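You operate a simulated robot arm through the tools that you are given. There is no shell and no other tool. Be economical: measure what you need, move in short steps, check, and stop when the job is done.

You run a simulated robot arm. Do the job below in one go: nothing can be reset, and whatever is moved stays where it is left.

TASK
Take the small carton that says "clips" from the top shelf of the extractor rack and put it on top of the grey hood. Then fetch the purple cartridge and stand it on the red board on the black table. Then put the blue board on the black table away on the white table. Then take the large green board and leave it on the low shelf of the brown table. Then take the yellow coil and put it on the low shelf of the long grey table. Then take the green plug and leave it on top of the grey filter on the black table. Then put the blue capacitor on the third level from the top of the grey shelf away on the blue table. Then take the red lead on the low left shelf of the steel rack and put it away on the white table. Then put the pink plug on the clipped papers. Then fetch the black reel that expires first and set it on the counter of the extractor rack. The order counts. Set down upright: small carton, purple cartridge.

It is judged by the outcome, as a careful person would: the job done as asked, and still so three seconds after it is handed in. It fails if anything else is knocked over, pushed out of place, dropped, spilled or broken.

THE ROBOT
A 6-joint arm with a two-finger gripper on a trunk, on a base that drives. Base frame: it is fixed to the floor where the robot stands at the start and does not move with it; the origin is under the middle of the robot, x ahead of it, y to its left, z up; the surface under the hand at the start is at about z = 780. Lengths are in mm, angles in degrees, forces in N, time in s.
Its first joint turns from -166.0 to 166.0 degrees. Places, roughly: black reel [-2250, 1250, 1000]; blue board (12x9x4 cm) [500, 1500, 800]; blue capacitor (3x3x4 cm) [-100, -4300, 900]; blue table [-2200, -2000, 800]; clipped papers [-4500, -750, 750]; counter of the extractor rack [700, -600, 900]; green plug (3x2x3 cm) [600, 2000, 800]; grey filter (6x6x12 cm) [500, 1900, 800]; grey hood [500, 1250, 750]; large green board (23x15x4 cm) [400, 3400, 800]; low shelf of the brown table [600, 3100, 200]; low shelf of the long grey table [-2200, -300, 300]; pink plug (3x2x3 cm) [-1500, 1400, 800]; purple cartridge [500, 750, 750]; red board [500, 500, 750]; red lead (7x2x6 cm) [-5400, -2000, 700]; small carton [500, -250, 1500]; white table [-1500, -1900, 800]; yellow coil (3x3x4 cm) [700, 2500, 800]. Payload 2.45 kg.
The tool frame sits at the grasp point between the pads (the TCP): z along the fingers, y along the line on which they close. The tips reach 20 mm beyond it. Largest opening 140 mm; the body of the gripper starts 168 mm behind the TCP.
Orientation is that of the tool frame in the base frame, as a unit quaternion [x, y, z, w]. With the fingers straight down and closing along the base's y, the tool's x points along the base's -x, its y along +y and its z along -z.

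THE INTERFACE
- The arm moves only by the tool send_rows. Its argument "deltas" is a list of rows, each a list of 3 entries, a list of its own where there are three numbers: the shift along the base's x, y, z in units of 20 mm (1.0 is 20 mm), then the turn, a rotation vector about the base's x, y, z in units of 5 degrees (1.0 is 5 degrees), then the gripper command, from -1 (shut) to 1 (fully open), values between in proportion. In form: [[[dx, dy, dz], [rx, ry, rz], hand], ...]. A call has 1 to 12 rows; each row shifts and turns the commanded pose from where the row before left it. A call with a number of a shift or a turn outside -1 to 1 is refused whole. Rows are played at 5 a second. More than 50 mm and 8.6 degrees between two rows, or a gripper value outside its range, and nothing of the call is played. A pose out of reach is approached as far as the arm can. The call stops where the force on the tool passes 40 N (or 10 N more than at its start, if that is more) or the arm is blocked; 0.2 s more then pass. The fingers move at their own pace (about 45 mm/s each) and stop on an object; they squeeze with about 45 N. The grip force told is the motor's: it shows also when the fingers shut on nothing. Time passes only in rows, and 0.2 s behind the last, so rows that do not move let the fingers close. It gives the time, the measured TCP pose, the force on the tool (base axes), the opening and the grip force at its end, in the units of the frame above (readings bear some noise), with the torque about the TCP (base axes, N m) and any sound that the robot's microphone picked up.
- Cameras (640 x 400 px; columns grow to the right, rows downward): "scene" is now at [-110.6, 200.7, 1200.6]; the picture's right is [0.33, -0.94, 0.00], its down [0.16, 0.06, -0.99] and it looks along [0.93, 0.33, 0.17] (base axes); focal length 214 px, centre (320, 200). "wrist" rides on the gripper at [78, 11, -209] in the tool frame; the picture's right is [-0.14, 0.99, 0.00], its down [-0.92, -0.13, -0.37] and it looks along [-0.37, -0.05, 0.93] (tool axes); focal length 280 px, centre (320, 200). There is no depth. A picture from a camera that has moved, and an enlarged one, comes with that camera's place and axes in the base frame and with its lens. The place of the scene camera against the robot may be out by one fixed shift of up to 18 mm in any direction.
- grab_frame(camera): a new picture of that camera. The clock stands still meanwhile.
- steer(legs): drives the robot by 1 to 6 legs, each [ahead, left, turn to the left] in mm, mm and degrees, along the robot's own axes; the way and the turn of a leg run together, so that a leg with both is an arc; at most 1500 mm and 180 degrees a leg. The arm and the cameras ride along, it lands a little off, and it stops where it bumps. It gives what a move gives.
- turn_head(pan, tilt): turns the head with the scene camera to pan (to the left, within 143 degrees either way) and tilt (down, from -29 to 69), counted from straight ahead of the robot. It gives what a move gives.
- close_up(camera, box): a new picture of the part [left, top, right, bottom] of that camera's present view, enlarged. The clock stands still meanwhile.
- close_job(): hands the job in; it is judged then, once.

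Work in short steps. Places have to be worked out from the pictures, the camera data and where the tool is seen: move nearer, look again, correct. Check each grasp and each placing, and mend what went wrong. You have 525 turns and 300 pictures in all, those below and enlarged ones among them. Open the gripper and draw the arm clear of the work before you hand the job in, unless the task says otherwise; then end with one line.

The tools are called after ">>>" by a JSON object that holds its "op" and its "data". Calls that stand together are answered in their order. send_rows: Moves the arm, as the interface text tells. Its arguments: {"type":"object","properties":{"deltas":{"type":"array","items":{"type":"array"}}},"required":["deltas"]} The other tools are called the same way: steer (legs) drives the base; turn_head (pan, tilt) turns the head that bears the scene camera; grab_frame (camera) takes a picture; close_up (camera, box) takes an enlarged picture of a part of a camera's view; close_job () hands the job in.

At the start:

```text
time: 0.0
tool_pos: [477.8, 252.7, 998.5]
tcp_rot: [0.0, 1.0, -0.001, 0.0]
contact_force: [0.3, -0.8, -0.3]
moment: [0.0, -0.01, 0.0]
grip_width: 139.9
finger_force: 0.1
robot x, y, heading: [-0.8, -0.1, -0.0]
head pan, tilt: [19.3, -9.7]
```

scene: 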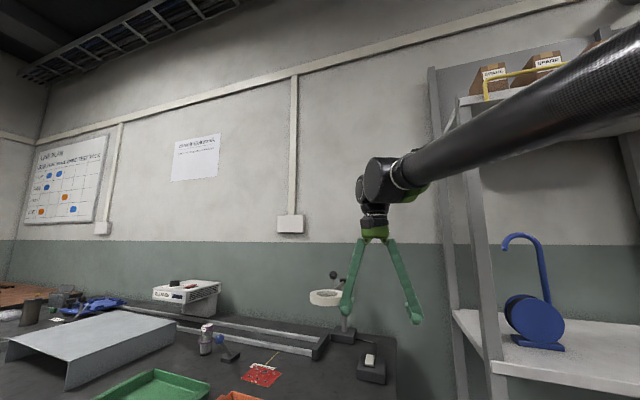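
wrist: 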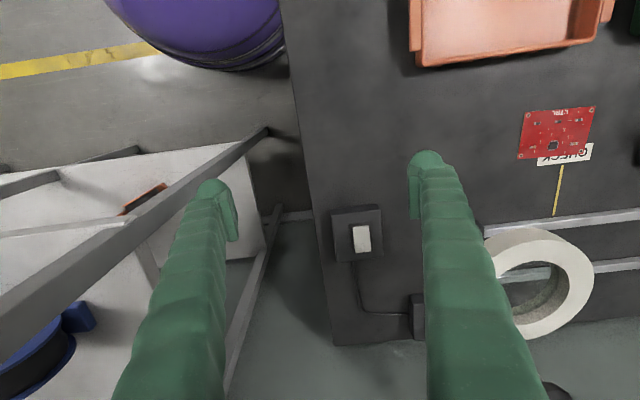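

I start by turning the head toward the rack on the right to see the top shelf and the cartons.

>>> {"op": "turn_head", "data": {"pan": -35, "tilt": -10}}

>>> {"op": "grab_frame", "data": {"camera": "scene"}}

```text
time: 1.2
tool_pos: [477.7, 253.9, 999.6]
tcp_rot: [-0.001, 1.0, 0.0, 0.0]
contact_force: [0.2, 1.0, -0.3]
moment: [-0.03, -0.02, 0.01]
grip_width: 139.8
finger_force: 0.1
robot x, y, heading: [-1.8, -3.3, 0.1]
head pan, tilt: [-35.0, -10.0]
```

```text
297 pictures are left
camera scene: at [-121.3, 124.6, 1201.0], right [-0.57, -0.82, 0.0], down [0.14, -0.1, -0.98], along [0.81, -0.56, 0.17], focal length 214 px, centre (320, 200)
```

scene: 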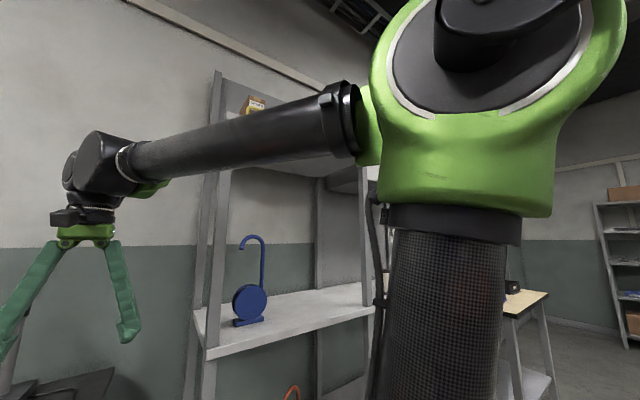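

The arm blocks this view; I pan back to where the cartons were visible and zoom in.

>>> {"op": "turn_head", "data": {"pan": -5, "tilt": -15}}

>>> {"op": "grab_frame", "data": {"camera": "scene"}}

```text
time: 2.2
tool_pos: [478.5, 253.2, 999.9]
tcp_rot: [0.0, 1.0, 0.0, 0.0]
contact_force: [-0.5, -0.6, 0.1]
moment: [-0.01, 0.04, 0.03]
grip_width: 140.1
finger_force: 0.1
robot x, y, heading: [-1.7, 0.9, 0.1]
head pan, tilt: [-5.0, -15.0]
```

```text
296 pictures are left
camera scene: at [-110.2, 165.8, 1208.2], right [-0.09, -1.0, 0.0], down [0.26, -0.02, -0.97], along [0.96, -0.09, 0.26], focal length 214 px, centre (320, 200)
```

scene: 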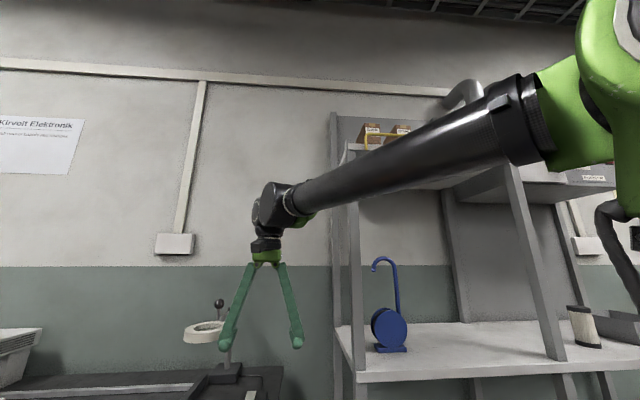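

I survey the surroundings before driving.

>>> {"op": "turn_head", "data": {"pan": 70, "tilt": 10}}

>>> {"op": "grab_frame", "data": {"camera": "scene"}}

>>> {"op": "turn_head", "data": {"pan": 140, "tilt": 10}}

>>> {"op": "grab_frame", "data": {"camera": "scene"}}

>>> {"op": "turn_head", "data": {"pan": -140, "tilt": 10}}

>>> {"op": "grab_frame", "data": {"camera": "scene"}}

```text
time: 3.6
tool_pos: [479.7, 253.2, 999.1]
tcp_rot: [0.0, 1.0, 0.001, 0.0]
contact_force: [-0.1, -0.5, -0.2]
moment: [0.0, 0.0, 0.02]
grip_width: 140.1
finger_force: 0.1
robot x, y, heading: [0.3, 2.7, -0.1]
head pan, tilt: [70.0, 10.0]
```

```text
295 pictures are left
camera scene: at [-158.6, 260.2, 1169.8], right [0.94, -0.34, 0.0], down [-0.06, -0.16, -0.98], along [0.34, 0.93, -0.17], focal length 214 px, centre (320, 200)
```

scene: 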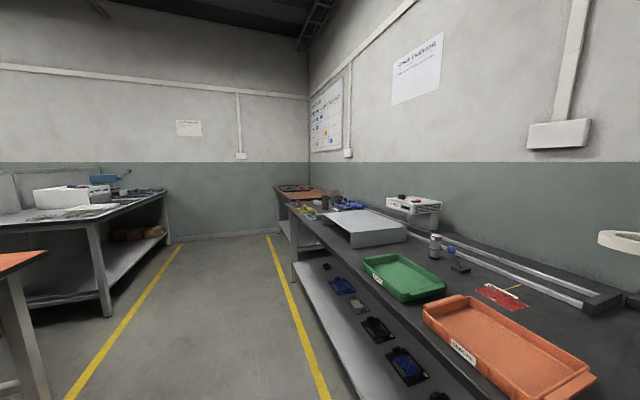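

```text
time: 5.1
tool_pos: [478.3, 253.2, 999.4]
tcp_rot: [0.0, 1.0, 0.0, 0.001]
contact_force: [-0.2, 0.3, -0.4]
moment: [0.02, 0.04, -0.01]
grip_width: 140.1
finger_force: 0.1
robot x, y, heading: [-3.5, 0.9, -0.0]
head pan, tilt: [140.0, 10.0]
```

```text
294 pictures are left
camera scene: at [-261.6, 232.7, 1169.8], right [0.64, 0.77, 0.0], down [0.13, -0.11, -0.98], along [-0.75, 0.63, -0.17], focal length 214 px, centre (320, 200)
```

scene: 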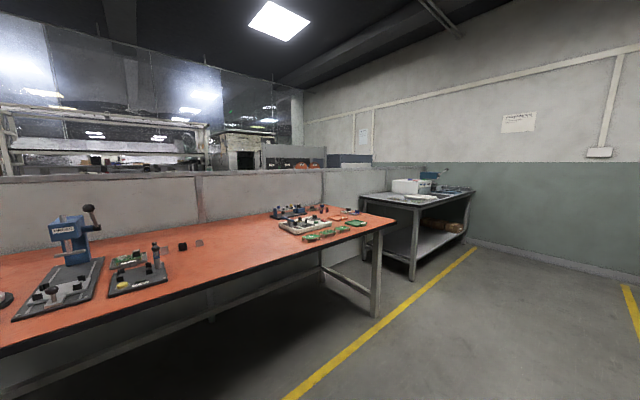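

```text
time: 8.9
tool_pos: [478.3, 254.2, 999.6]
tcp_rot: [0.0, 1.0, 0.0, 0.0]
contact_force: [0.1, 0.4, -0.5]
moment: [-0.01, 0.03, 0.0]
grip_width: 139.8
finger_force: 0.1
robot x, y, heading: [-3.2, -0.4, 0.1]
head pan, tilt: [-140.0, 10.0]
```

```text
293 pictures are left
camera scene: at [-261.6, 113.1, 1169.8], right [-0.64, 0.77, 0.0], down [0.13, 0.11, -0.98], along [-0.75, -0.63, -0.17], focal length 214 px, centre (320, 200)
```

scene: 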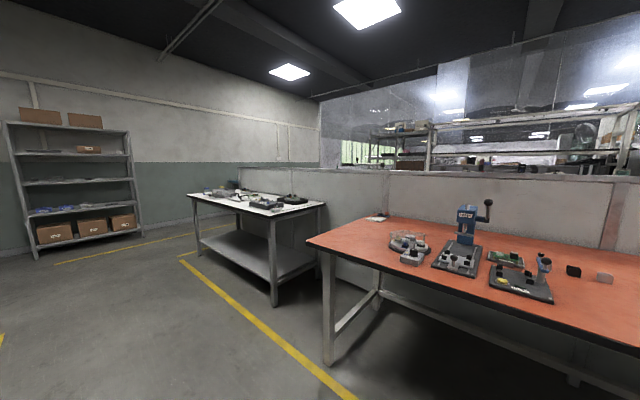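

The aisle behind is free (orange table starts near x≈-1100). I back off 450 mm to see the rack with the arm clear and look to its top shelf.

>>> {"op": "steer", "data": {"legs": [[-400, 0, 0]]}}

>>> {"op": "turn_head", "data": {"pan": -12, "tilt": -15}}

>>> {"op": "grab_frame", "data": {"camera": "scene"}}

```text
time: 11.4
tool_pos: [77.0, 254.5, 999.7]
tcp_rot: [0.0, 1.0, 0.0, 0.001]
contact_force: [0.1, -0.4, -0.1]
moment: [0.0, -0.01, 0.0]
grip_width: 140.1
finger_force: 0.1
robot x, y, heading: [-400.9, -1.5, 0.1]
head pan, tilt: [-140.0, 10.0]
```

```text
time: 13.5
tool_pos: [76.9, 252.8, 1000.1]
tcp_rot: [-0.001, 1.0, 0.0, 0.0]
contact_force: [-1.1, -0.5, -0.4]
moment: [0.0, -0.03, 0.01]
grip_width: 140.2
finger_force: 0.0
robot x, y, heading: [-399.5, 1.3, -0.0]
head pan, tilt: [-12.0, -15.0]
```

```text
292 pictures are left
camera scene: at [-513.0, 155.8, 1208.2], right [-0.21, -0.98, 0.0], down [0.25, -0.05, -0.97], along [0.94, -0.2, 0.26], focal length 214 px, centre (320, 200)
```

scene: 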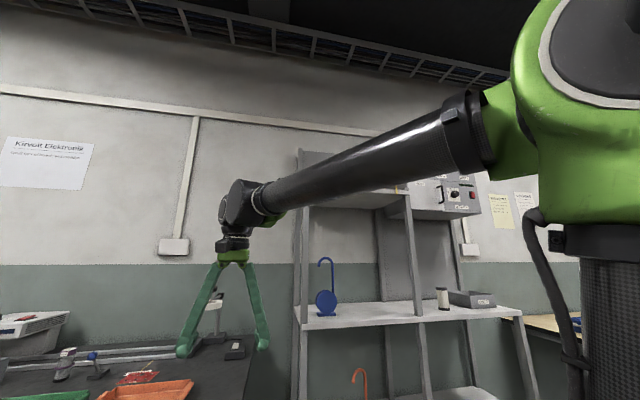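

The arm blocks the view, so I will use the wrist camera: raise the arm and pitch the fingers forward to horizontal, staying in free space.

>>> {"op": "send_rows", "data": {"deltas": [[[0.5, 0, 1], [0, -1, 0], 0], [[0.5, 0, 1], [0, -1, 0], 0], [[0.5, 0, 1], [0, -1, 0], 0], [[0.5, 0, 1], [0, -1, 0], 0], [[0.5, 0, 1], [0, -1, 0], 0], [[0.5, 0, 1], [0, -1, 0], 0], [[0.5, 0, 1], [0, -1, 0], 0], [[0.5, 0, 1], [0, -1, 0], 0], [[0.5, 0, 1], [0, -1, 0], 0], [[0.5, 0, 1], [0, -1, 0], 0], [[0.5, 0, 1], [0, -1, 0], 0], [[0.5, 0, 1], [0, -1, 0], 0]]}}

>>> {"op": "grab_frame", "data": {"camera": "wrist"}}

>>> {"op": "grab_frame", "data": {"camera": "scene"}}

```text
time: 16.1
tool_pos: [196.0, 254.1, 1239.8]
tcp_rot: [0.0, 0.866, 0.0, 0.501]
contact_force: [0.8, 0.2, -0.5]
moment: [0.02, -0.01, -0.02]
grip_width: 70.1
finger_force: 0.1
robot x, y, heading: [-400.6, -1.3, 0.2]
head pan, tilt: [-12.0, -15.0]
```

```text
291 pictures are left
camera wrist: at [-22.1, 265.2, 1275.8], right [0.07, 0.99, 0.12], down [0.14, -0.13, 0.98], along [0.99, -0.05, -0.15], focal length 280 px, centre (320, 200)
```

wrist: 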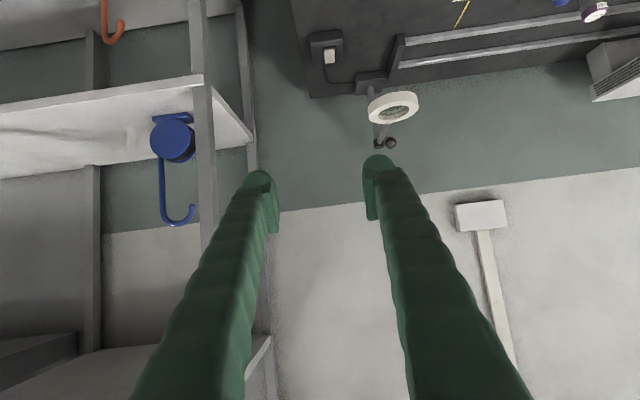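

```text
290 pictures are left
camera scene: at [-513.0, 155.8, 1208.2], right [-0.21, -0.98, 0.0], down [0.25, -0.05, -0.97], along [0.95, -0.2, 0.26], focal length 214 px, centre (320, 200)
```

scene: 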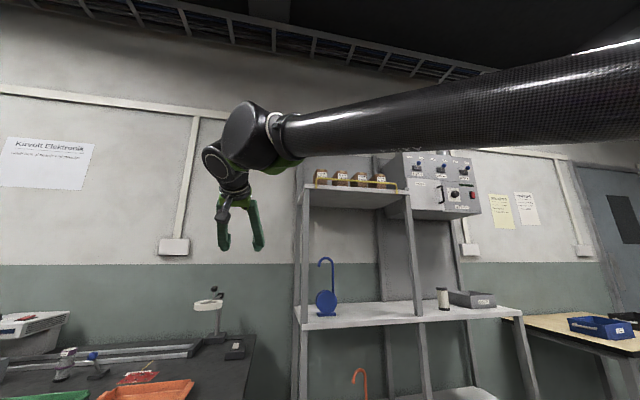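

Now the top shelf shows four small cartons behind a yellow rail. I zoom in to read the labels.

>>> {"op": "close_up", "data": {"camera": "scene", "box": [295, 155, 415, 230]}}

```text
5.33 times, centred on (355, 192) of scene
camera zoom: at [-513.0, 155.8, 1208.2], right [-0.21, -0.98, 0.0], down [0.25, -0.05, -0.97], along [0.95, -0.2, 0.26], focal length 1144 px, centre (133, 240)
```

zoom: 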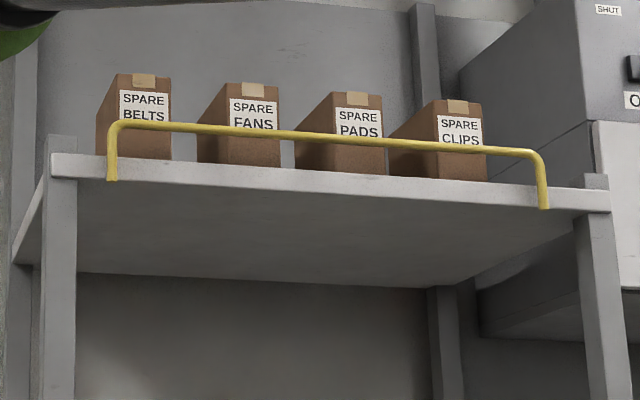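

"CLIPS" is the rightmost carton. I raise the hand in the clear, then slide the base right to face it.

>>> {"op": "send_rows", "data": {"deltas": [[[0, 0, 1], [0, 0, 0], 0.3], [[0, 0, 1], [0, 0, 0], 0.3], [[0, 0, 1], [0, 0, 0], 0.3], [[0, 0, 1], [0, 0, 0], 0.3], [[0, 0, 1], [0, 0, 0], 0.3], [[0, 0, 1], [0, 0, 0], 0.3], [[0, 0, 1], [0, 0, 0], 0.3], [[0, 0, 1], [0, 0, 0], 0.3], [[0, 0, 1], [0, 0, 0], 0.3], [[0, 0, 1], [0, 0, 0], 0.3], [[0, 0, 1], [0, 0, 0], 0.3], [[0, 0, 1], [0, 0, 0], 0.3]]}}

>>> {"op": "steer", "data": {"legs": [[0, -520, 0]]}}

>>> {"op": "grab_frame", "data": {"camera": "wrist"}}

>>> {"op": "grab_frame", "data": {"camera": "scene"}}

```text
time: 18.7
tool_pos: [196.6, 253.5, 1479.5]
tcp_rot: [-0.001, 0.866, 0.0, 0.5]
contact_force: [-0.4, 0.2, -0.7]
moment: [-0.01, -0.01, -0.01]
grip_width: 91.0
finger_force: 0.0
robot x, y, heading: [-402.1, -1.5, -0.0]
head pan, tilt: [-12.0, -15.0]
```

```text
time: 21.7
tool_pos: [197.3, -262.5, 1480.1]
tcp_rot: [-0.002, 0.866, 0.001, 0.5]
contact_force: [0.4, 0.1, 0.1]
moment: [-0.01, -0.02, 0.02]
grip_width: 90.8
finger_force: 0.1
robot x, y, heading: [-400.9, -514.4, 0.4]
head pan, tilt: [-12.0, -15.0]
```

```text
288 pictures are left
camera wrist: at [-21.0, -251.4, 1514.6], right [0.07, 0.99, 0.12], down [0.14, -0.13, 0.98], along [0.99, -0.05, -0.15], focal length 280 px, centre (320, 200)
```

wrist: 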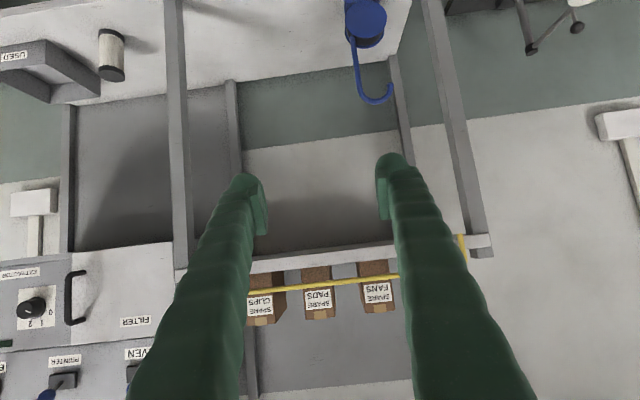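

```text
287 pictures are left
camera scene: at [-512.2, -361.4, 1208.2], right [-0.2, -0.98, 0.0], down [0.25, -0.05, -0.97], along [0.95, -0.2, 0.26], focal length 214 px, centre (320, 200)
```

scene: 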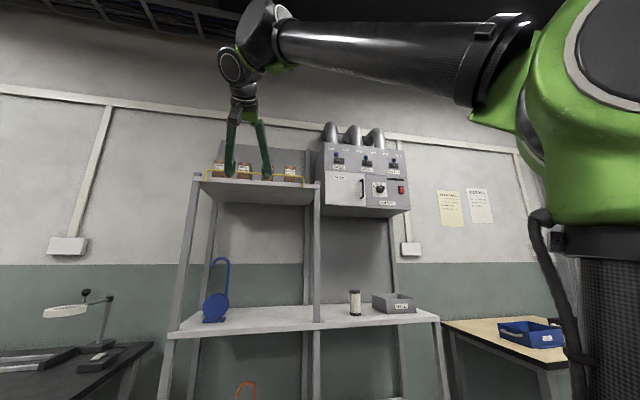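

Triangulating gives the clips carton at about x≈557, y≈-426, z≈1620. I refine with close-ups from both cameras.

>>> {"op": "close_up", "data": {"camera": "scene", "box": [240, 140, 336, 200]}}

>>> {"op": "close_up", "data": {"camera": "wrist", "box": [180, 230, 340, 330]}}

```text
6.67 times, centred on (288, 170) of scene
camera zoom: at [-512.2, -361.4, 1208.2], right [-0.2, -0.98, 0.0], down [0.25, -0.05, -0.97], along [0.95, -0.2, 0.26], focal length 1430 px, centre (533, 400)
```

zoom: 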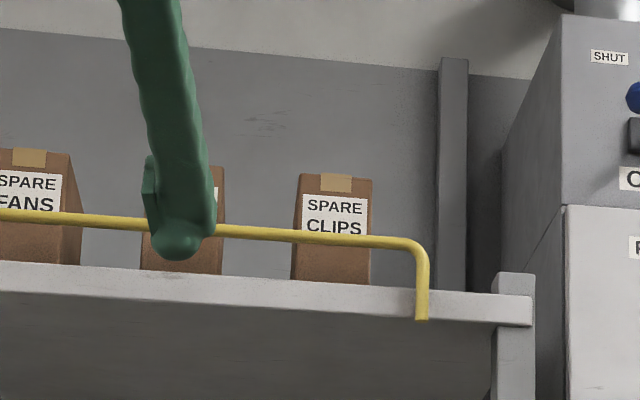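

```text
4.00 times, centred on (260, 280) of wrist
camera zoom: at [-21.0, -251.4, 1514.6], right [0.07, 0.99, 0.12], down [0.14, -0.13, 0.98], along [0.99, -0.05, -0.15], focal length 1122 px, centre (560, -120)
```

zoom: 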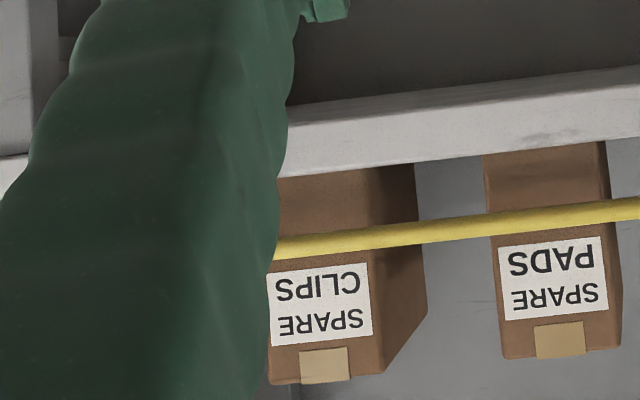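

Carton: front face x≈555, y≈-427, top z≈1665, about 57 wide and 88 high. I raise the hand above the rail level, shift right, and drive 200 mm ahead, still short of the shelf front (~530).

>>> {"op": "send_rows", "data": {"deltas": [[[0, -0.8, 1], [0, 0, 0], 0.3], [[0, -0.8, 1], [0, 0, 0], 0.3], [[0, -0.8, 1], [0, 0, 0], 0.3], [[0, -0.8, 1], [0, 0, 0], 0.3], [[0, -0.8, 1], [0, 0, 0], 0.3], [[0, -0.8, 1], [0, 0, 0], 0.3], [[0, -0.8, 1], [0, 0, 0], 0.3], [[0, -0.8, 1], [0, 0, 0], 0.3], [[0, -0.8, 1], [0, 0, 0], 0.3], [[0, -0.8, 1], [0, 0, 0], 0.3]]}}

>>> {"op": "steer", "data": {"legs": [[200, 0, 0]]}}

>>> {"op": "grab_frame", "data": {"camera": "wrist"}}

```text
time: 23.9
tool_pos: [202.6, -421.3, 1605.8]
tcp_rot: [-0.001, 0.866, 0.001, 0.501]
contact_force: [-0.6, 0.6, 0.0]
moment: [0.03, -0.04, -0.01]
grip_width: 90.9
finger_force: 0.1
out of reach, approached as far as the arm can: row 7, 8, 9, 10
robot x, y, heading: [-395.4, -518.4, 0.3]
head pan, tilt: [-12.0, -15.0]
```

```text
time: 25.5
tool_pos: [398.6, -419.7, 1605.7]
tcp_rot: [-0.002, 0.865, 0.0, 0.502]
contact_force: [0.4, 0.6, -0.1]
moment: [-0.01, -0.01, -0.04]
grip_width: 90.8
finger_force: 0.1
robot x, y, heading: [-202.3, -511.4, 0.5]
head pan, tilt: [-12.0, -15.0]
```

```text
284 pictures are left
camera wrist: at [181.0, -409.3, 1641.2], right [0.06, 0.99, 0.12], down [0.14, -0.13, 0.98], along [0.99, -0.05, -0.15], focal length 280 px, centre (320, 200)
```

wrist: 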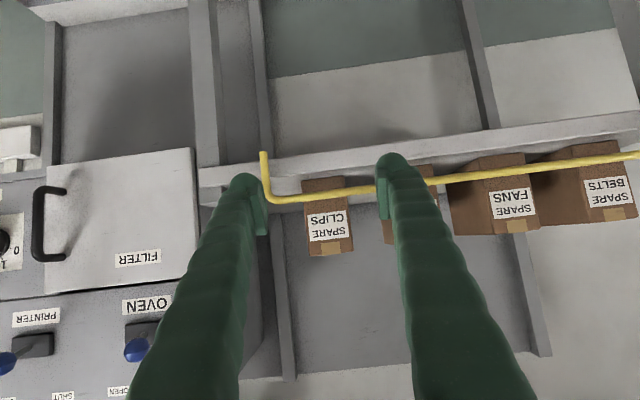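

Refined: carton centre y≈-421, width ~60, z 1570–1658, rail ~1585. The arm nears its height limit, so I lower pitch to 20° and set opening ~84.

>>> {"op": "send_rows", "data": {"deltas": [[[0, 0, 0], [0, -1, 0], 0.2], [[0, 0, 0], [0, -1, 0], 0.2], [[0, 0, 0], [0, 0, 0], 0.2]]}}

```text
time: 26.3
tool_pos: [399.8, -419.9, 1607.3]
tcp_rot: [-0.002, 0.818, 0.001, 0.575]
contact_force: [0.2, 0.2, 0.1]
moment: [0.0, -0.04, 0.0]
grip_width: 83.9
finger_force: 0.1
robot x, y, heading: [-200.8, -514.0, 0.5]
head pan, tilt: [-12.0, -15.0]
```

Now raise to ~1624 and go half the way forward.

>>> {"op": "send_rows", "data": {"deltas": [[[0, 0, 0.85], [0, 0, 0], 0.2], [[1, 0, 0], [0, 0, 0], 0.2], [[1, 0, 0], [0, 0, 0], 0.2], [[1, 0, 0], [0, 0, 0], 0.2], [[1, 0, 0], [0, 0, 0], 0.2]]}}

>>> {"op": "grab_frame", "data": {"camera": "wrist"}}

```text
time: 27.5
tool_pos: [479.3, -419.7, 1623.6]
tcp_rot: [-0.002, 0.818, 0.001, 0.575]
contact_force: [0.0, -0.6, -0.1]
moment: [-0.02, 0.0, -0.01]
grip_width: 84.2
finger_force: 0.1
robot x, y, heading: [-202.6, -518.6, 0.3]
head pan, tilt: [-12.0, -15.0]
```

```text
283 pictures are left
camera wrist: at [257.4, -409.3, 1619.4], right [0.04, 0.99, 0.13], down [-0.03, -0.13, 0.99], along [1.0, -0.05, 0.03], focal length 280 px, centre (320, 200)
```

wrist: 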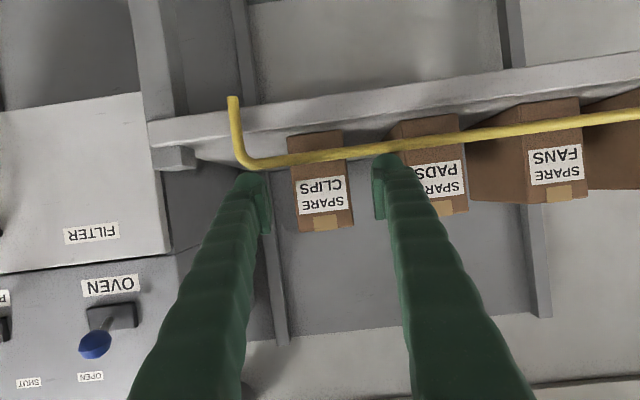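

Carton is centred between the fingers and the rail (z≈1583) passes below. I advance to x≈585.

>>> {"op": "send_rows", "data": {"deltas": [[[1, 0, 0], [0, 0, 0], 0.2], [[1, 0, 0], [0, 0, 0], 0.2], [[1, 0, 0], [0, 0, 0], 0.2], [[1, 0, 0], [0, 0, 0], 0.2], [[1, 0, 0], [0, 0, 0], 0.2], [[0.3, 0, 0], [0, 0, 0], 0.2]]}}

>>> {"op": "grab_frame", "data": {"camera": "wrist"}}

```text
time: 28.9
tool_pos: [586.6, -420.4, 1623.1]
tcp_rot: [-0.002, 0.818, 0.0, 0.575]
contact_force: [0.2, -0.2, 0.2]
moment: [0.03, 0.01, -0.01]
grip_width: 83.7
finger_force: 0.0
robot x, y, heading: [-198.7, -518.0, 0.5]
head pan, tilt: [-12.0, -15.0]
```

```text
282 pictures are left
camera wrist: at [364.4, -409.1, 1619.6], right [0.04, 0.99, 0.13], down [-0.03, -0.13, 0.99], along [1.0, -0.05, 0.03], focal length 280 px, centre (320, 200)
```

wrist: 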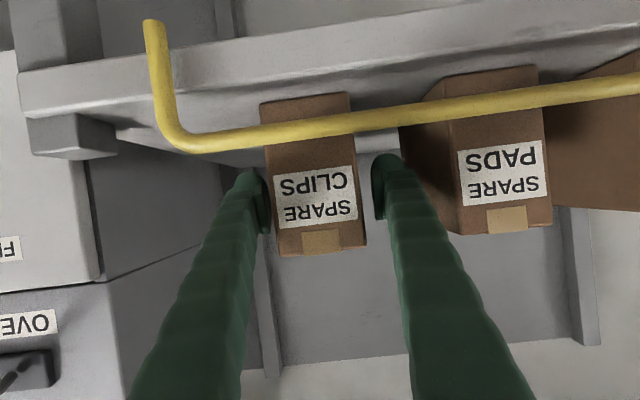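

The fingers straddle the carton. Close the gripper.

>>> {"op": "send_rows", "data": {"deltas": [[[0, 0, 0], [0, 0, 0], -1], [[0, 0, 0], [0, 0, 0], -1], [[0, 0, 0], [0, 0, 0], -1], [[0, 0, 0], [0, 0, 0], -1], [[0, 0, 0], [0, 0, 0], -1]]}}

```text
time: 30.1
tool_pos: [585.4, -419.0, 1623.0]
tcp_rot: [-0.002, 0.818, 0.0, 0.575]
contact_force: [0.6, -0.4, 2.7]
moment: [0.12, 0.05, -0.07]
grip_width: 59.8
finger_force: 44.9
robot x, y, heading: [-200.4, -518.5, 0.3]
head pan, tilt: [-12.0, -15.0]
```

Gripped at 59.8 mm. I lift carefully to clear the rail.

>>> {"op": "send_rows", "data": {"deltas": [[[0, 0, 0.5], [0, 0, 0], -1], [[0, 0, 1], [0, 0, 0], -1], [[0, 0, 1], [0, 0, 0], -1]]}}

>>> {"op": "grab_frame", "data": {"camera": "wrist"}}

```text
time: 30.9
tool_pos: [587.0, -420.2, 1642.9]
tcp_rot: [-0.002, 0.818, 0.001, 0.575]
contact_force: [0.0, 0.6, 1.1]
moment: [0.19, -0.29, 0.01]
grip_width: 59.8
finger_force: 45.3
out of reach, approached as far as the arm can: row 2, 3
robot x, y, heading: [-199.5, -516.5, 0.6]
head pan, tilt: [-12.0, -15.0]
```

```text
281 pictures are left
camera wrist: at [364.4, -409.1, 1639.1], right [0.04, 0.99, 0.13], down [-0.03, -0.13, 0.99], along [1.0, -0.05, 0.03], focal length 280 px, centre (320, 200)
```

wrist: 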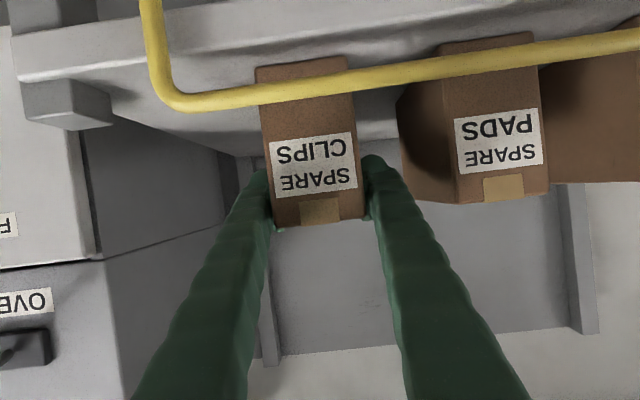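

Lifted 20 mm but height-limited at this pitch. I level the hand 10° more while lifting to gain clearance above the rail.

>>> {"op": "send_rows", "data": {"deltas": [[[0, 0, 0.3], [0, -0.7, 0], -1], [[0, 0, 0.5], [0, -0.7, 0], -1], [[0, 0, 0.5], [0, -0.6, 0], -1]]}}

>>> {"op": "grab_frame", "data": {"camera": "wrist"}}

>>> {"op": "grab_frame", "data": {"camera": "scene"}}

```text
time: 31.7
tool_pos: [585.9, -419.0, 1669.3]
tcp_rot: [-0.001, 0.765, 0.0, 0.644]
contact_force: [0.8, 0.2, -3.0]
moment: [-0.01, 0.07, -0.02]
grip_width: 59.7
finger_force: 45.2
robot x, y, heading: [-202.8, -514.1, -0.0]
head pan, tilt: [-12.0, -15.0]
```

```text
280 pictures are left
camera wrist: at [368.4, -409.0, 1626.4], right [0.02, 0.99, 0.13], down [-0.21, -0.13, 0.97], along [0.98, -0.05, 0.2], focal length 280 px, centre (320, 200)
```

wrist: 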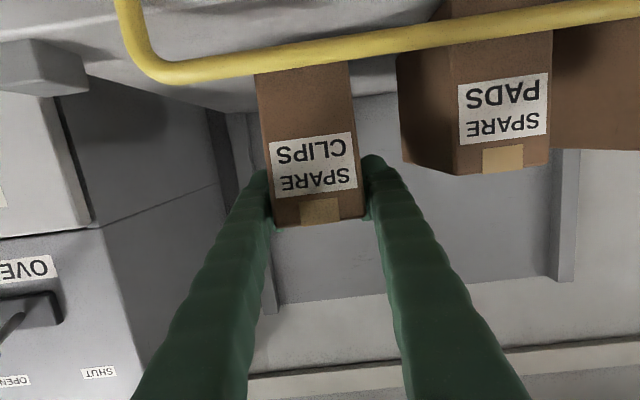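

```text
279 pictures are left
camera scene: at [-313.2, -360.7, 1208.2], right [-0.2, -0.98, 0.0], down [0.25, -0.05, -0.97], along [0.95, -0.2, 0.26], focal length 214 px, centre (320, 200)
```

scene: 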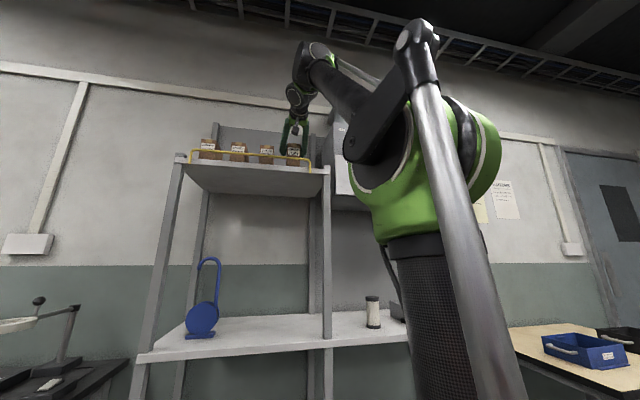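

Carton bottom should be ~1611, rail top ~1587. I lift a little more and draw the carton back over the rail.

>>> {"op": "send_rows", "data": {"deltas": [[[0, 0, 0.5], [0, 0, 0], -1], [[-1, 0, 0], [0, 0, 0], -1], [[-1, 0, 0], [0, 0, 0], -1], [[-1, 0, 0], [0, 0, 0], -1], [[-1, 0, 0], [0, 0, 0], -1], [[-1, 0, 0], [0, 0, 0], -1], [[-1, 0, 0], [0, 0, 0], -1], [[-1, 0, 0], [0, 0, 0], -1], [[-1, 0, 0], [0, 0, 0], -1]]}}

>>> {"op": "grab_frame", "data": {"camera": "wrist"}}

```text
time: 33.7
tool_pos: [425.0, -418.6, 1680.1]
tcp_rot: [-0.001, 0.765, -0.001, 0.644]
contact_force: [0.5, 0.1, -2.1]
moment: [0.03, 0.05, -0.04]
grip_width: 59.6
finger_force: 45.0
robot x, y, heading: [-203.3, -514.0, 0.2]
head pan, tilt: [-12.0, -15.0]
```

```text
278 pictures are left
camera wrist: at [208.1, -408.7, 1636.7], right [0.02, 0.99, 0.13], down [-0.21, -0.13, 0.97], along [0.98, -0.05, 0.2], focal length 280 px, centre (320, 200)
```

wrist: 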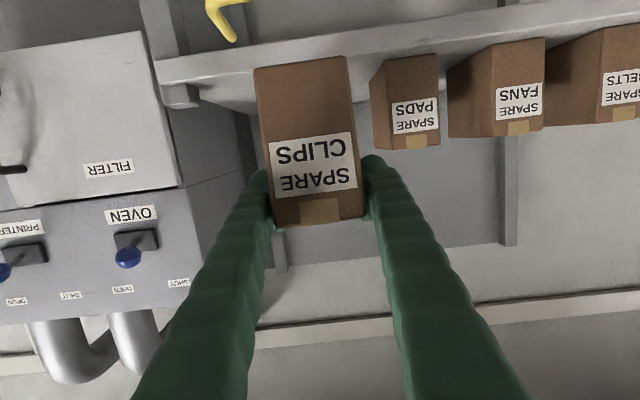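

The yellow rail no longer runs in front of the cartons here; I check with the scene camera.

>>> {"op": "close_up", "data": {"camera": "scene", "box": [140, 100, 380, 250]}}

```text
2.67 times, centred on (260, 175) of scene
camera zoom: at [-313.2, -360.6, 1208.2], right [-0.2, -0.98, 0.0], down [0.25, -0.05, -0.97], along [0.95, -0.2, 0.26], focal length 572 px, centre (480, 267)
```

zoom: 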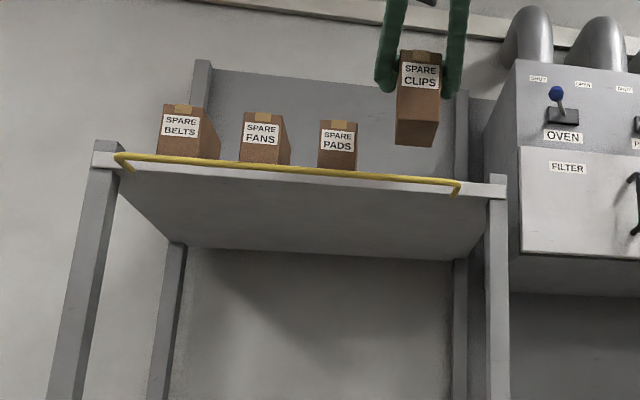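

>>> {"op": "close_up", "data": {"camera": "scene", "box": [260, 145, 356, 205]}}

>>> {"op": "close_up", "data": {"camera": "wrist", "box": [140, 0, 460, 200]}}

```text
6.67 times, centred on (308, 175) of scene
camera zoom: at [-313.2, -360.6, 1208.2], right [-0.2, -0.98, 0.0], down [0.25, -0.05, -0.97], along [0.95, -0.2, 0.26], focal length 1430 px, centre (400, 367)
```

zoom: 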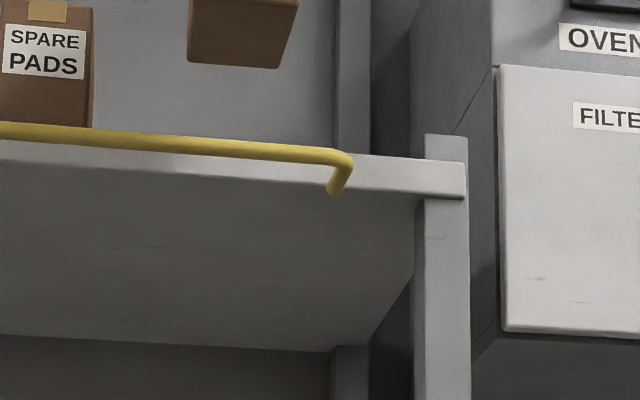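

```text
2.00 times, centred on (300, 100) of wrist
camera zoom: at [208.1, -408.7, 1636.7], right [0.02, 0.99, 0.13], down [-0.21, -0.13, 0.97], along [0.98, -0.05, 0.2], focal length 561 px, centre (360, 400)
```

zoom: 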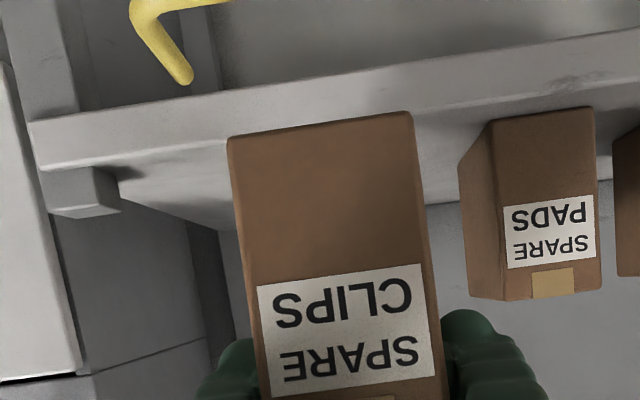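

The rail is a hinged bar that swung down outward; I'll note it to push back up later (step 10 returns here). Now I drive left along the aisle at x≈-200 with the carton high, to face the grey hood.

>>> {"op": "steer", "data": {"legs": [[0, 1000, 0], [0, 650, 0]]}}

>>> {"op": "turn_head", "data": {"pan": 5, "tilt": 15}}

>>> {"op": "grab_frame", "data": {"camera": "scene"}}

>>> {"op": "grab_frame", "data": {"camera": "wrist"}}

```text
time: 42.1
tool_pos: [421.7, 1229.0, 1679.8]
tcp_rot: [-0.001, 0.765, -0.001, 0.644]
contact_force: [0.1, 0.5, -2.0]
moment: [0.0, 0.0, 0.01]
grip_width: 59.9
finger_force: 44.9
robot x, y, heading: [-208.4, 1134.9, 0.0]
head pan, tilt: [-12.0, -15.0]
```

```text
time: 43.1
tool_pos: [422.2, 1228.2, 1678.9]
tcp_rot: [0.0, 0.764, -0.002, 0.645]
contact_force: [0.4, -0.3, -2.6]
moment: [0.0, 0.06, -0.03]
grip_width: 59.7
finger_force: 44.8
robot x, y, heading: [-207.1, 1133.7, 0.2]
head pan, tilt: [5.0, 15.0]
```

```text
274 pictures are left
camera scene: at [-302.4, 1314.6, 1161.7], right [0.09, -1.0, 0.0], down [-0.26, -0.02, -0.97], along [0.96, 0.09, -0.26], focal length 214 px, centre (320, 200)
```

scene: 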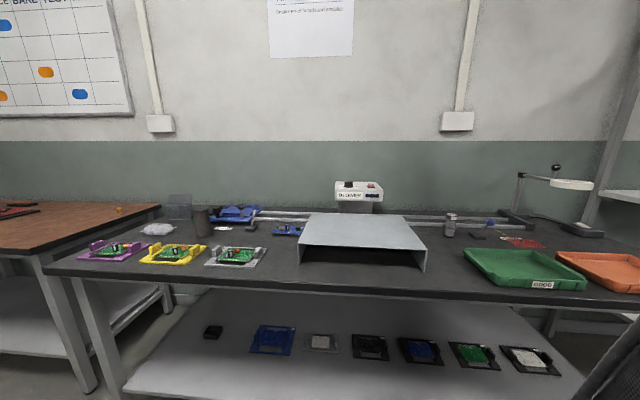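

```text
273 pictures are left
camera wrist: at [204.5, 1239.8, 1636.9], right [0.02, 0.99, 0.13], down [-0.21, -0.13, 0.97], along [0.98, -0.05, 0.2], focal length 280 px, centre (320, 200)
```

wrist: 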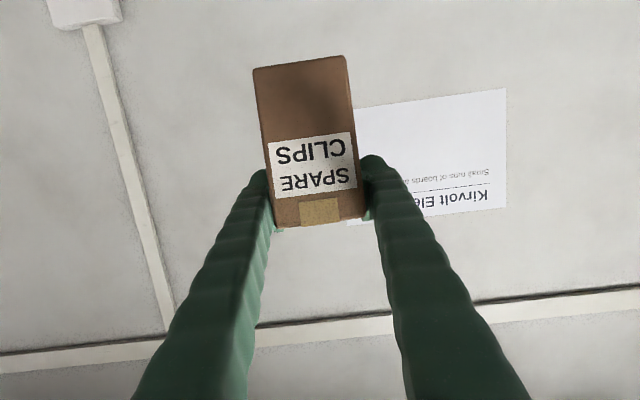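

The hood spans x≈295–590, y≈1055–1440, top z≈855. I restore the 20° grasp pitch (carton upright) and lower toward the middle of the hood.

>>> {"op": "send_rows", "data": {"deltas": [[[0, 0, -1], [0, 1, 0], -1], [[0, 0, -1], [0, 1, 0], -1], [[0.2, 0, -1], [0, 0, 0], -1], [[0.2, 0, -1], [0, 0, 0], -1], [[0.2, 0, -1], [0, 0, 0], -1], [[0.2, 0, -1], [0, 0, 0], -1], [[0.2, 0, -1], [0, 0, 0], -1], [[0, 0, -1], [0, 0, 0], -1], [[0, 0, -1], [0, 0, 0], -1], [[0, 0, -1], [0, 0, 0], -1], [[0, 0, -1], [0, 0, 0], -1], [[0, 0, -1], [0, 0, 0], -1]]}}

>>> {"op": "send_rows", "data": {"deltas": [[[0, 0, -1], [0, 0, 0], -1], [[0, 0, -1], [0, 0, 0], -1], [[0, 0, -1], [0, 0, 0], -1], [[0, 0, -1], [0, 0, 0], -1], [[0, 0, -1], [0, 0, 0], -1], [[0, 0, -1], [0, 0, 0], -1], [[0, 0, -1], [0, 0, 0], -1], [[0, 0, -1], [0, 0, 0], -1], [[0, 0, -1], [0, 0, 0], -1], [[0, 0, -1], [0, 0, 0], -1], [[0, 0, -1], [0, 0, 0], -1], [[0, 0, -1], [0, 0, 0], -1]]}}

>>> {"op": "send_rows", "data": {"deltas": [[[0, 0, -1], [0, 0, 0], -1], [[0, 0, -1], [0, 0, 0], -1], [[0, 0, -1], [0, 0, 0], -1], [[0, 0, -1], [0, 0, 0], -1], [[0, 0, -1], [0, 0, 0], -1], [[0, 0, -1], [0, 0, 0], -1], [[0, 0, -1], [0, 0, 0], -1], [[0, 0, -1], [0, 0, 0], -1], [[0, 0, -1], [0, 0, 0], -1]]}}

>>> {"op": "grab_frame", "data": {"camera": "scene"}}

>>> {"op": "grab_frame", "data": {"camera": "wrist"}}

```text
time: 45.7
tool_pos: [442.8, 1229.2, 1440.3]
tcp_rot: [0.0, 0.818, -0.001, 0.575]
contact_force: [-0.6, 0.1, -1.7]
moment: [-0.04, 0.01, 0.01]
grip_width: 60.1
finger_force: 44.6
robot x, y, heading: [-206.5, 1134.0, 0.0]
head pan, tilt: [5.0, 15.0]
```

```text
time: 48.3
tool_pos: [441.9, 1228.7, 1200.0]
tcp_rot: [0.0, 0.818, -0.001, 0.576]
contact_force: [0.5, 0.2, -1.8]
moment: [-0.01, 0.01, 0.03]
grip_width: 60.0
finger_force: 44.5
robot x, y, heading: [-202.3, 1134.0, -0.1]
head pan, tilt: [5.0, 15.0]
```

```text
time: 50.3
tool_pos: [442.3, 1228.8, 1019.4]
tcp_rot: [-0.001, 0.818, -0.001, 0.575]
contact_force: [-0.7, -0.5, -1.7]
moment: [0.02, -0.02, 0.02]
grip_width: 59.5
finger_force: 45.0
robot x, y, heading: [-204.9, 1133.8, -0.0]
head pan, tilt: [5.0, 15.0]
```

```text
272 pictures are left
camera scene: at [-302.4, 1314.6, 1161.6], right [0.09, -1.0, 0.0], down [-0.26, -0.02, -0.97], along [0.96, 0.09, -0.26], focal length 214 px, centre (320, 200)
```

scene: 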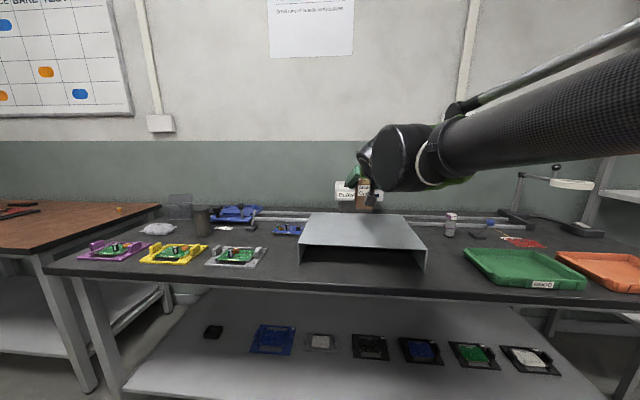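

```text
271 pictures are left
camera wrist: at [220.4, 1239.9, 1015.1], right [0.05, 0.99, 0.13], down [-0.03, -0.13, 0.99], along [1.0, -0.05, 0.03], focal length 280 px, centre (320, 200)
```

wrist: 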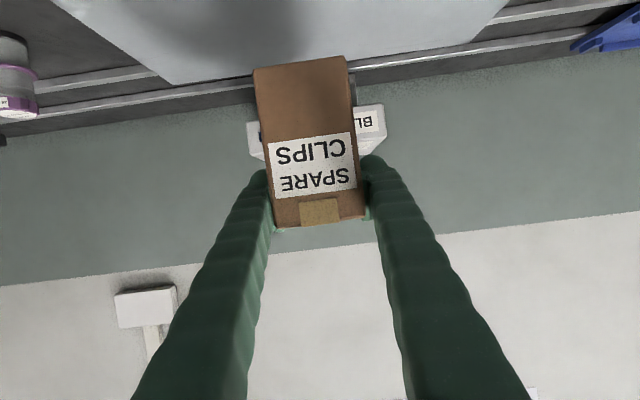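

The carton bottom lies ~89 mm below the TCP, so contact is expected near TCP z≈944. I lower in small steps.

>>> {"op": "send_rows", "data": {"deltas": [[[0, 0, -1], [0, 0, 0], -1], [[0, 0, -1], [0, 0, 0], -1], [[0, 0, -0.75], [0, 0, 0], -1]]}}

>>> {"op": "grab_frame", "data": {"camera": "wrist"}}

>>> {"op": "close_up", "data": {"camera": "scene", "box": [280, 150, 440, 250]}}

```text
time: 51.1
tool_pos: [441.1, 1228.9, 964.9]
tcp_rot: [0.0, 0.818, -0.001, 0.575]
contact_force: [-0.1, 0.0, -1.7]
moment: [0.03, 0.02, 0.0]
grip_width: 60.0
finger_force: 45.1
robot x, y, heading: [-205.9, 1135.7, 0.2]
head pan, tilt: [5.0, 15.0]
```

```text
270 pictures are left
camera wrist: at [220.5, 1240.1, 960.5], right [0.05, 0.99, 0.13], down [-0.03, -0.13, 0.99], along [1.0, -0.05, 0.03], focal length 280 px, centre (320, 200)
```

wrist: 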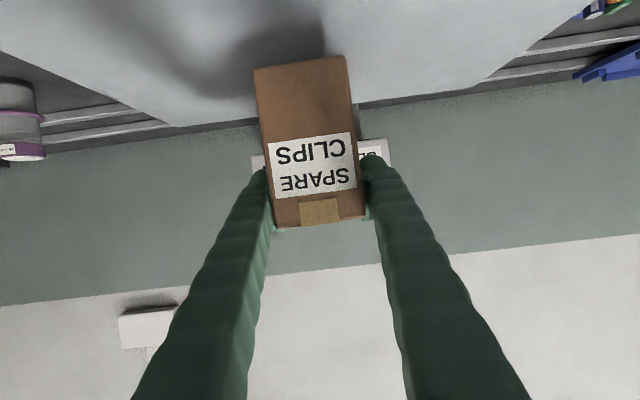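

```text
4.00 times, centred on (360, 200) of scene
camera zoom: at [-302.4, 1314.6, 1161.6], right [0.09, -1.0, 0.0], down [-0.26, -0.02, -0.97], along [0.96, 0.09, -0.26], focal length 858 px, centre (160, 200)
```

zoom: 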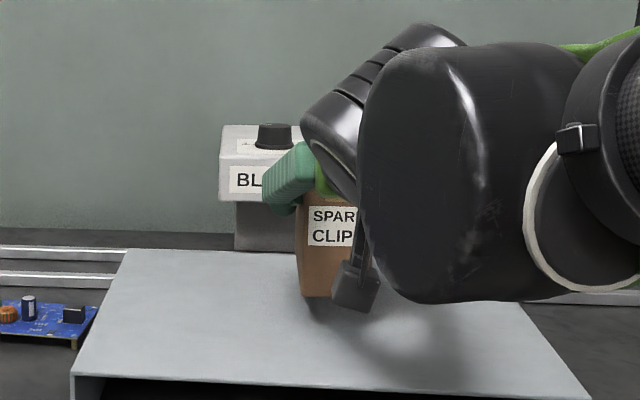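

Still above the hood. I keep lowering in 5 mm steps, watching force.

>>> {"op": "send_rows", "data": {"deltas": [[[0, 0, -0.25], [0, 0, 0], -1], [[0, 0, -0.25], [0, 0, 0], -1], [[0, 0, -0.25], [0, 0, 0], -1]]}}

>>> {"op": "send_rows", "data": {"deltas": [[[0, 0, -0.2], [0, 0, 0], -1], [[0, 0, -0.1], [0, 0, 0], -1]]}}

```text
time: 51.9
tool_pos: [442.8, 1229.0, 949.7]
tcp_rot: [-0.002, 0.818, 0.0, 0.575]
contact_force: [-0.1, 0.1, -1.9]
moment: [0.0, 0.03, -0.01]
grip_width: 59.7
finger_force: 45.2
robot x, y, heading: [-205.5, 1131.4, -0.2]
head pan, tilt: [5.0, 15.0]
```

```text
time: 52.5
tool_pos: [442.3, 1227.9, 943.8]
tcp_rot: [-0.001, 0.818, -0.001, 0.575]
contact_force: [-0.6, -0.1, -1.8]
moment: [0.01, -0.01, 0.02]
grip_width: 59.8
finger_force: 45.1
robot x, y, heading: [-201.6, 1134.0, 0.2]
head pan, tilt: [5.0, 15.0]
```

>>> {"op": "send_rows", "data": {"deltas": [[[0, 0, -0.2], [0, 0, 0], -1], [[0, 0, -0.2], [0, 0, 0], -1]]}}

>>> {"op": "grab_frame", "data": {"camera": "wrist"}}

```text
time: 53.1
tool_pos: [443.0, 1229.6, 940.0]
tcp_rot: [-0.002, 0.817, 0.0, 0.576]
contact_force: [-1.3, -1.9, 18.6]
moment: [0.51, 0.01, -0.01]
grip_width: 59.7
finger_force: 45.1
robot x, y, heading: [-205.4, 1134.0, 0.0]
head pan, tilt: [5.0, 15.0]
stopped in row 2: the force on the tool passed its limit at 48 N (the readings are from after the stop); the commanded pose is now the measured one
```

```text
268 pictures are left
camera wrist: at [221.1, 1239.7, 934.2], right [0.04, 0.99, 0.13], down [-0.04, -0.13, 0.99], along [1.0, -0.05, 0.03], focal length 280 px, centre (320, 200)
```

wrist: 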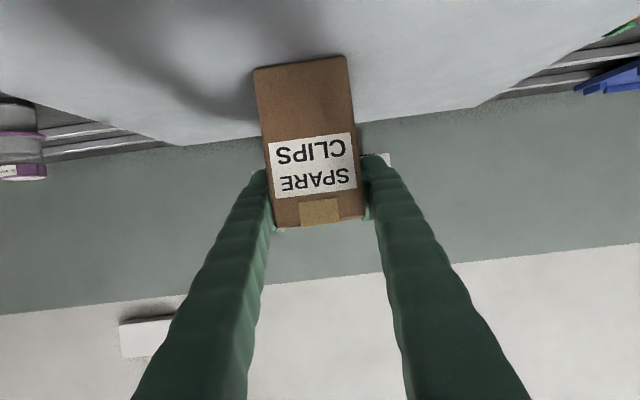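

Contact with the hood (18 N). I release and retreat along the fingers' backward direction.

>>> {"op": "send_rows", "data": {"deltas": [[[0, 0, 0.05], [0, 0, 0], -0.6], [[0, 0, 0], [0, 0, 0], 0.2], [[0, 0, 0], [0, 0, 0], 0.3], [[0, 0, 0], [0, 0, 0], 0.3]]}}

>>> {"op": "send_rows", "data": {"deltas": [[[-0.9, 0, 0.3], [0, 0, 0], 0.3], [[-0.9, 0, 0.3], [0, 0, 0], 0.3], [[-0.9, 0, 0.3], [0, 0, 0], 0.3], [[-0.9, 0, 0.3], [0, 0, 0], 0.3], [[-0.9, 0, 0.3], [0, 0, 0], 0.3], [[-0.9, 0, 0.4], [0, 0, 0], 0.3]]}}

>>> {"op": "grab_frame", "data": {"camera": "wrist"}}

```text
time: 54.1
tool_pos: [442.3, 1228.9, 939.5]
tcp_rot: [-0.002, 0.818, 0.0, 0.576]
contact_force: [0.4, -0.8, 0.2]
moment: [0.0, 0.0, -0.01]
grip_width: 90.9
finger_force: 0.1
robot x, y, heading: [-205.5, 1134.4, 0.0]
head pan, tilt: [5.0, 15.0]
```

```text
time: 55.5
tool_pos: [334.1, 1227.5, 978.2]
tcp_rot: [-0.002, 0.817, 0.0, 0.576]
contact_force: [0.3, 0.3, 0.5]
moment: [-0.01, -0.01, -0.02]
grip_width: 90.8
finger_force: 0.1
robot x, y, heading: [-204.6, 1130.5, 0.1]
head pan, tilt: [5.0, 15.0]
```

```text
267 pictures are left
camera wrist: at [112.4, 1239.5, 972.6], right [0.04, 0.99, 0.13], down [-0.04, -0.13, 0.99], along [1.0, -0.05, 0.03], focal length 280 px, centre (320, 200)
```

wrist: 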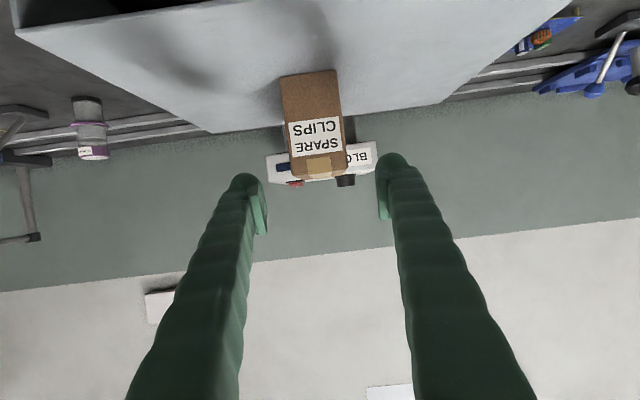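

Carton stands on the hood. I now retract and raise the hand back to vertical while looking at the purple cartridge and red board.

>>> {"op": "send_rows", "data": {"deltas": [[[-0.5, 0, 1], [0, 1, 0], 0.3], [[-0.5, 0, 1], [0, 1, 0], 0.3], [[-0.5, 0, 1], [0, 1, 0], 0.3], [[-0.3, 0, 1], [0, 1, 0], 0.3], [[0, 0, 1], [0, 1, 0], 0.3], [[0, 0, 1], [0, 1, 0], 0.3], [[0, 0, 1], [0, 1, 0], 0.3], [[0, 0, 0.5], [0, 1, 0], 0.3], [[0, 0, 0.5], [0, 1, 0], 0.3], [[0, 0, 0], [0, 1, 0], 0.3], [[0, 0, 0], [0, 1, 0], 0.3], [[0, 0, 0], [0, 1, 0], 0.3]]}}

>>> {"op": "send_rows", "data": {"deltas": [[[0, 0, 0], [0, 1, 0], 0.3], [[0, 0, 0], [0, 1, 0], 0.3]]}}

>>> {"op": "steer", "data": {"legs": [[0, -450, 0]]}}

>>> {"op": "turn_head", "data": {"pan": 0, "tilt": 25}}

>>> {"op": "grab_frame", "data": {"camera": "scene"}}

>>> {"op": "grab_frame", "data": {"camera": "wrist"}}

```text
time: 58.1
tool_pos: [298.1, 1229.1, 1137.2]
tcp_rot: [-0.001, 0.996, 0.0, 0.089]
contact_force: [-1.0, -0.2, -0.5]
moment: [-0.02, -0.06, 0.01]
grip_width: 91.0
finger_force: 0.1
robot x, y, heading: [-206.0, 1138.4, 0.2]
head pan, tilt: [5.0, 15.0]
```

```text
time: 58.7
tool_pos: [298.5, 1228.4, 1137.4]
tcp_rot: [-0.002, 1.0, 0.0, 0.003]
contact_force: [-0.7, 0.8, -0.9]
moment: [0.01, -0.06, -0.01]
grip_width: 90.7
finger_force: 0.0
robot x, y, heading: [-205.5, 1135.7, 0.1]
head pan, tilt: [5.0, 15.0]
```

```text
time: 61.4
tool_pos: [300.6, 779.4, 1136.6]
tcp_rot: [-0.003, 1.0, 0.0, 0.002]
contact_force: [0.4, 0.3, 1.0]
moment: [0.03, 0.0, 0.01]
grip_width: 90.8
finger_force: 0.1
robot x, y, heading: [-203.5, 681.1, 0.2]
head pan, tilt: [5.0, 15.0]
```

```text
time: 62.1
tool_pos: [299.9, 780.1, 1137.7]
tcp_rot: [-0.003, 1.0, 0.0, 0.003]
contact_force: [0.3, 0.3, 0.6]
moment: [-0.02, -0.02, 0.01]
grip_width: 91.4
finger_force: 0.0
robot x, y, heading: [-203.2, 681.2, 0.0]
head pan, tilt: [0.0, 25.0]
```

```text
266 pictures are left
camera scene: at [-302.8, 855.7, 1145.4], right [0.0, -1.0, 0.0], down [-0.42, 0.0, -0.91], along [0.91, 0.0, -0.42], focal length 214 px, centre (320, 200)
```

scene: 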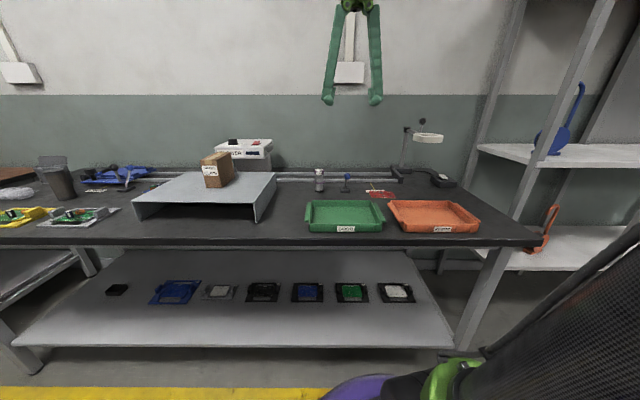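

```text
265 pictures are left
camera wrist: at [222.1, 790.4, 1344.3], right [0.13, 0.99, 0.0], down [0.92, -0.12, 0.37], along [0.37, -0.05, -0.93], focal length 280 px, centre (320, 200)
```

wrist: 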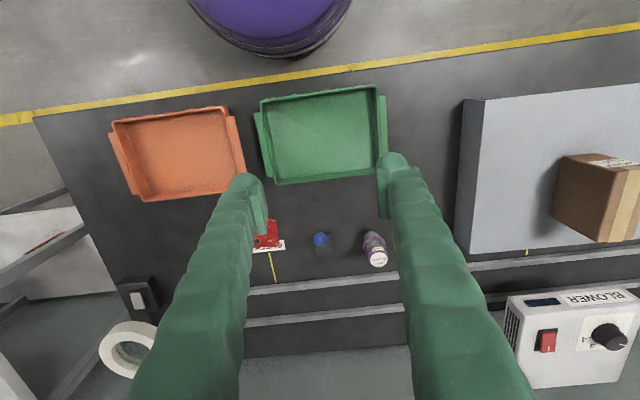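

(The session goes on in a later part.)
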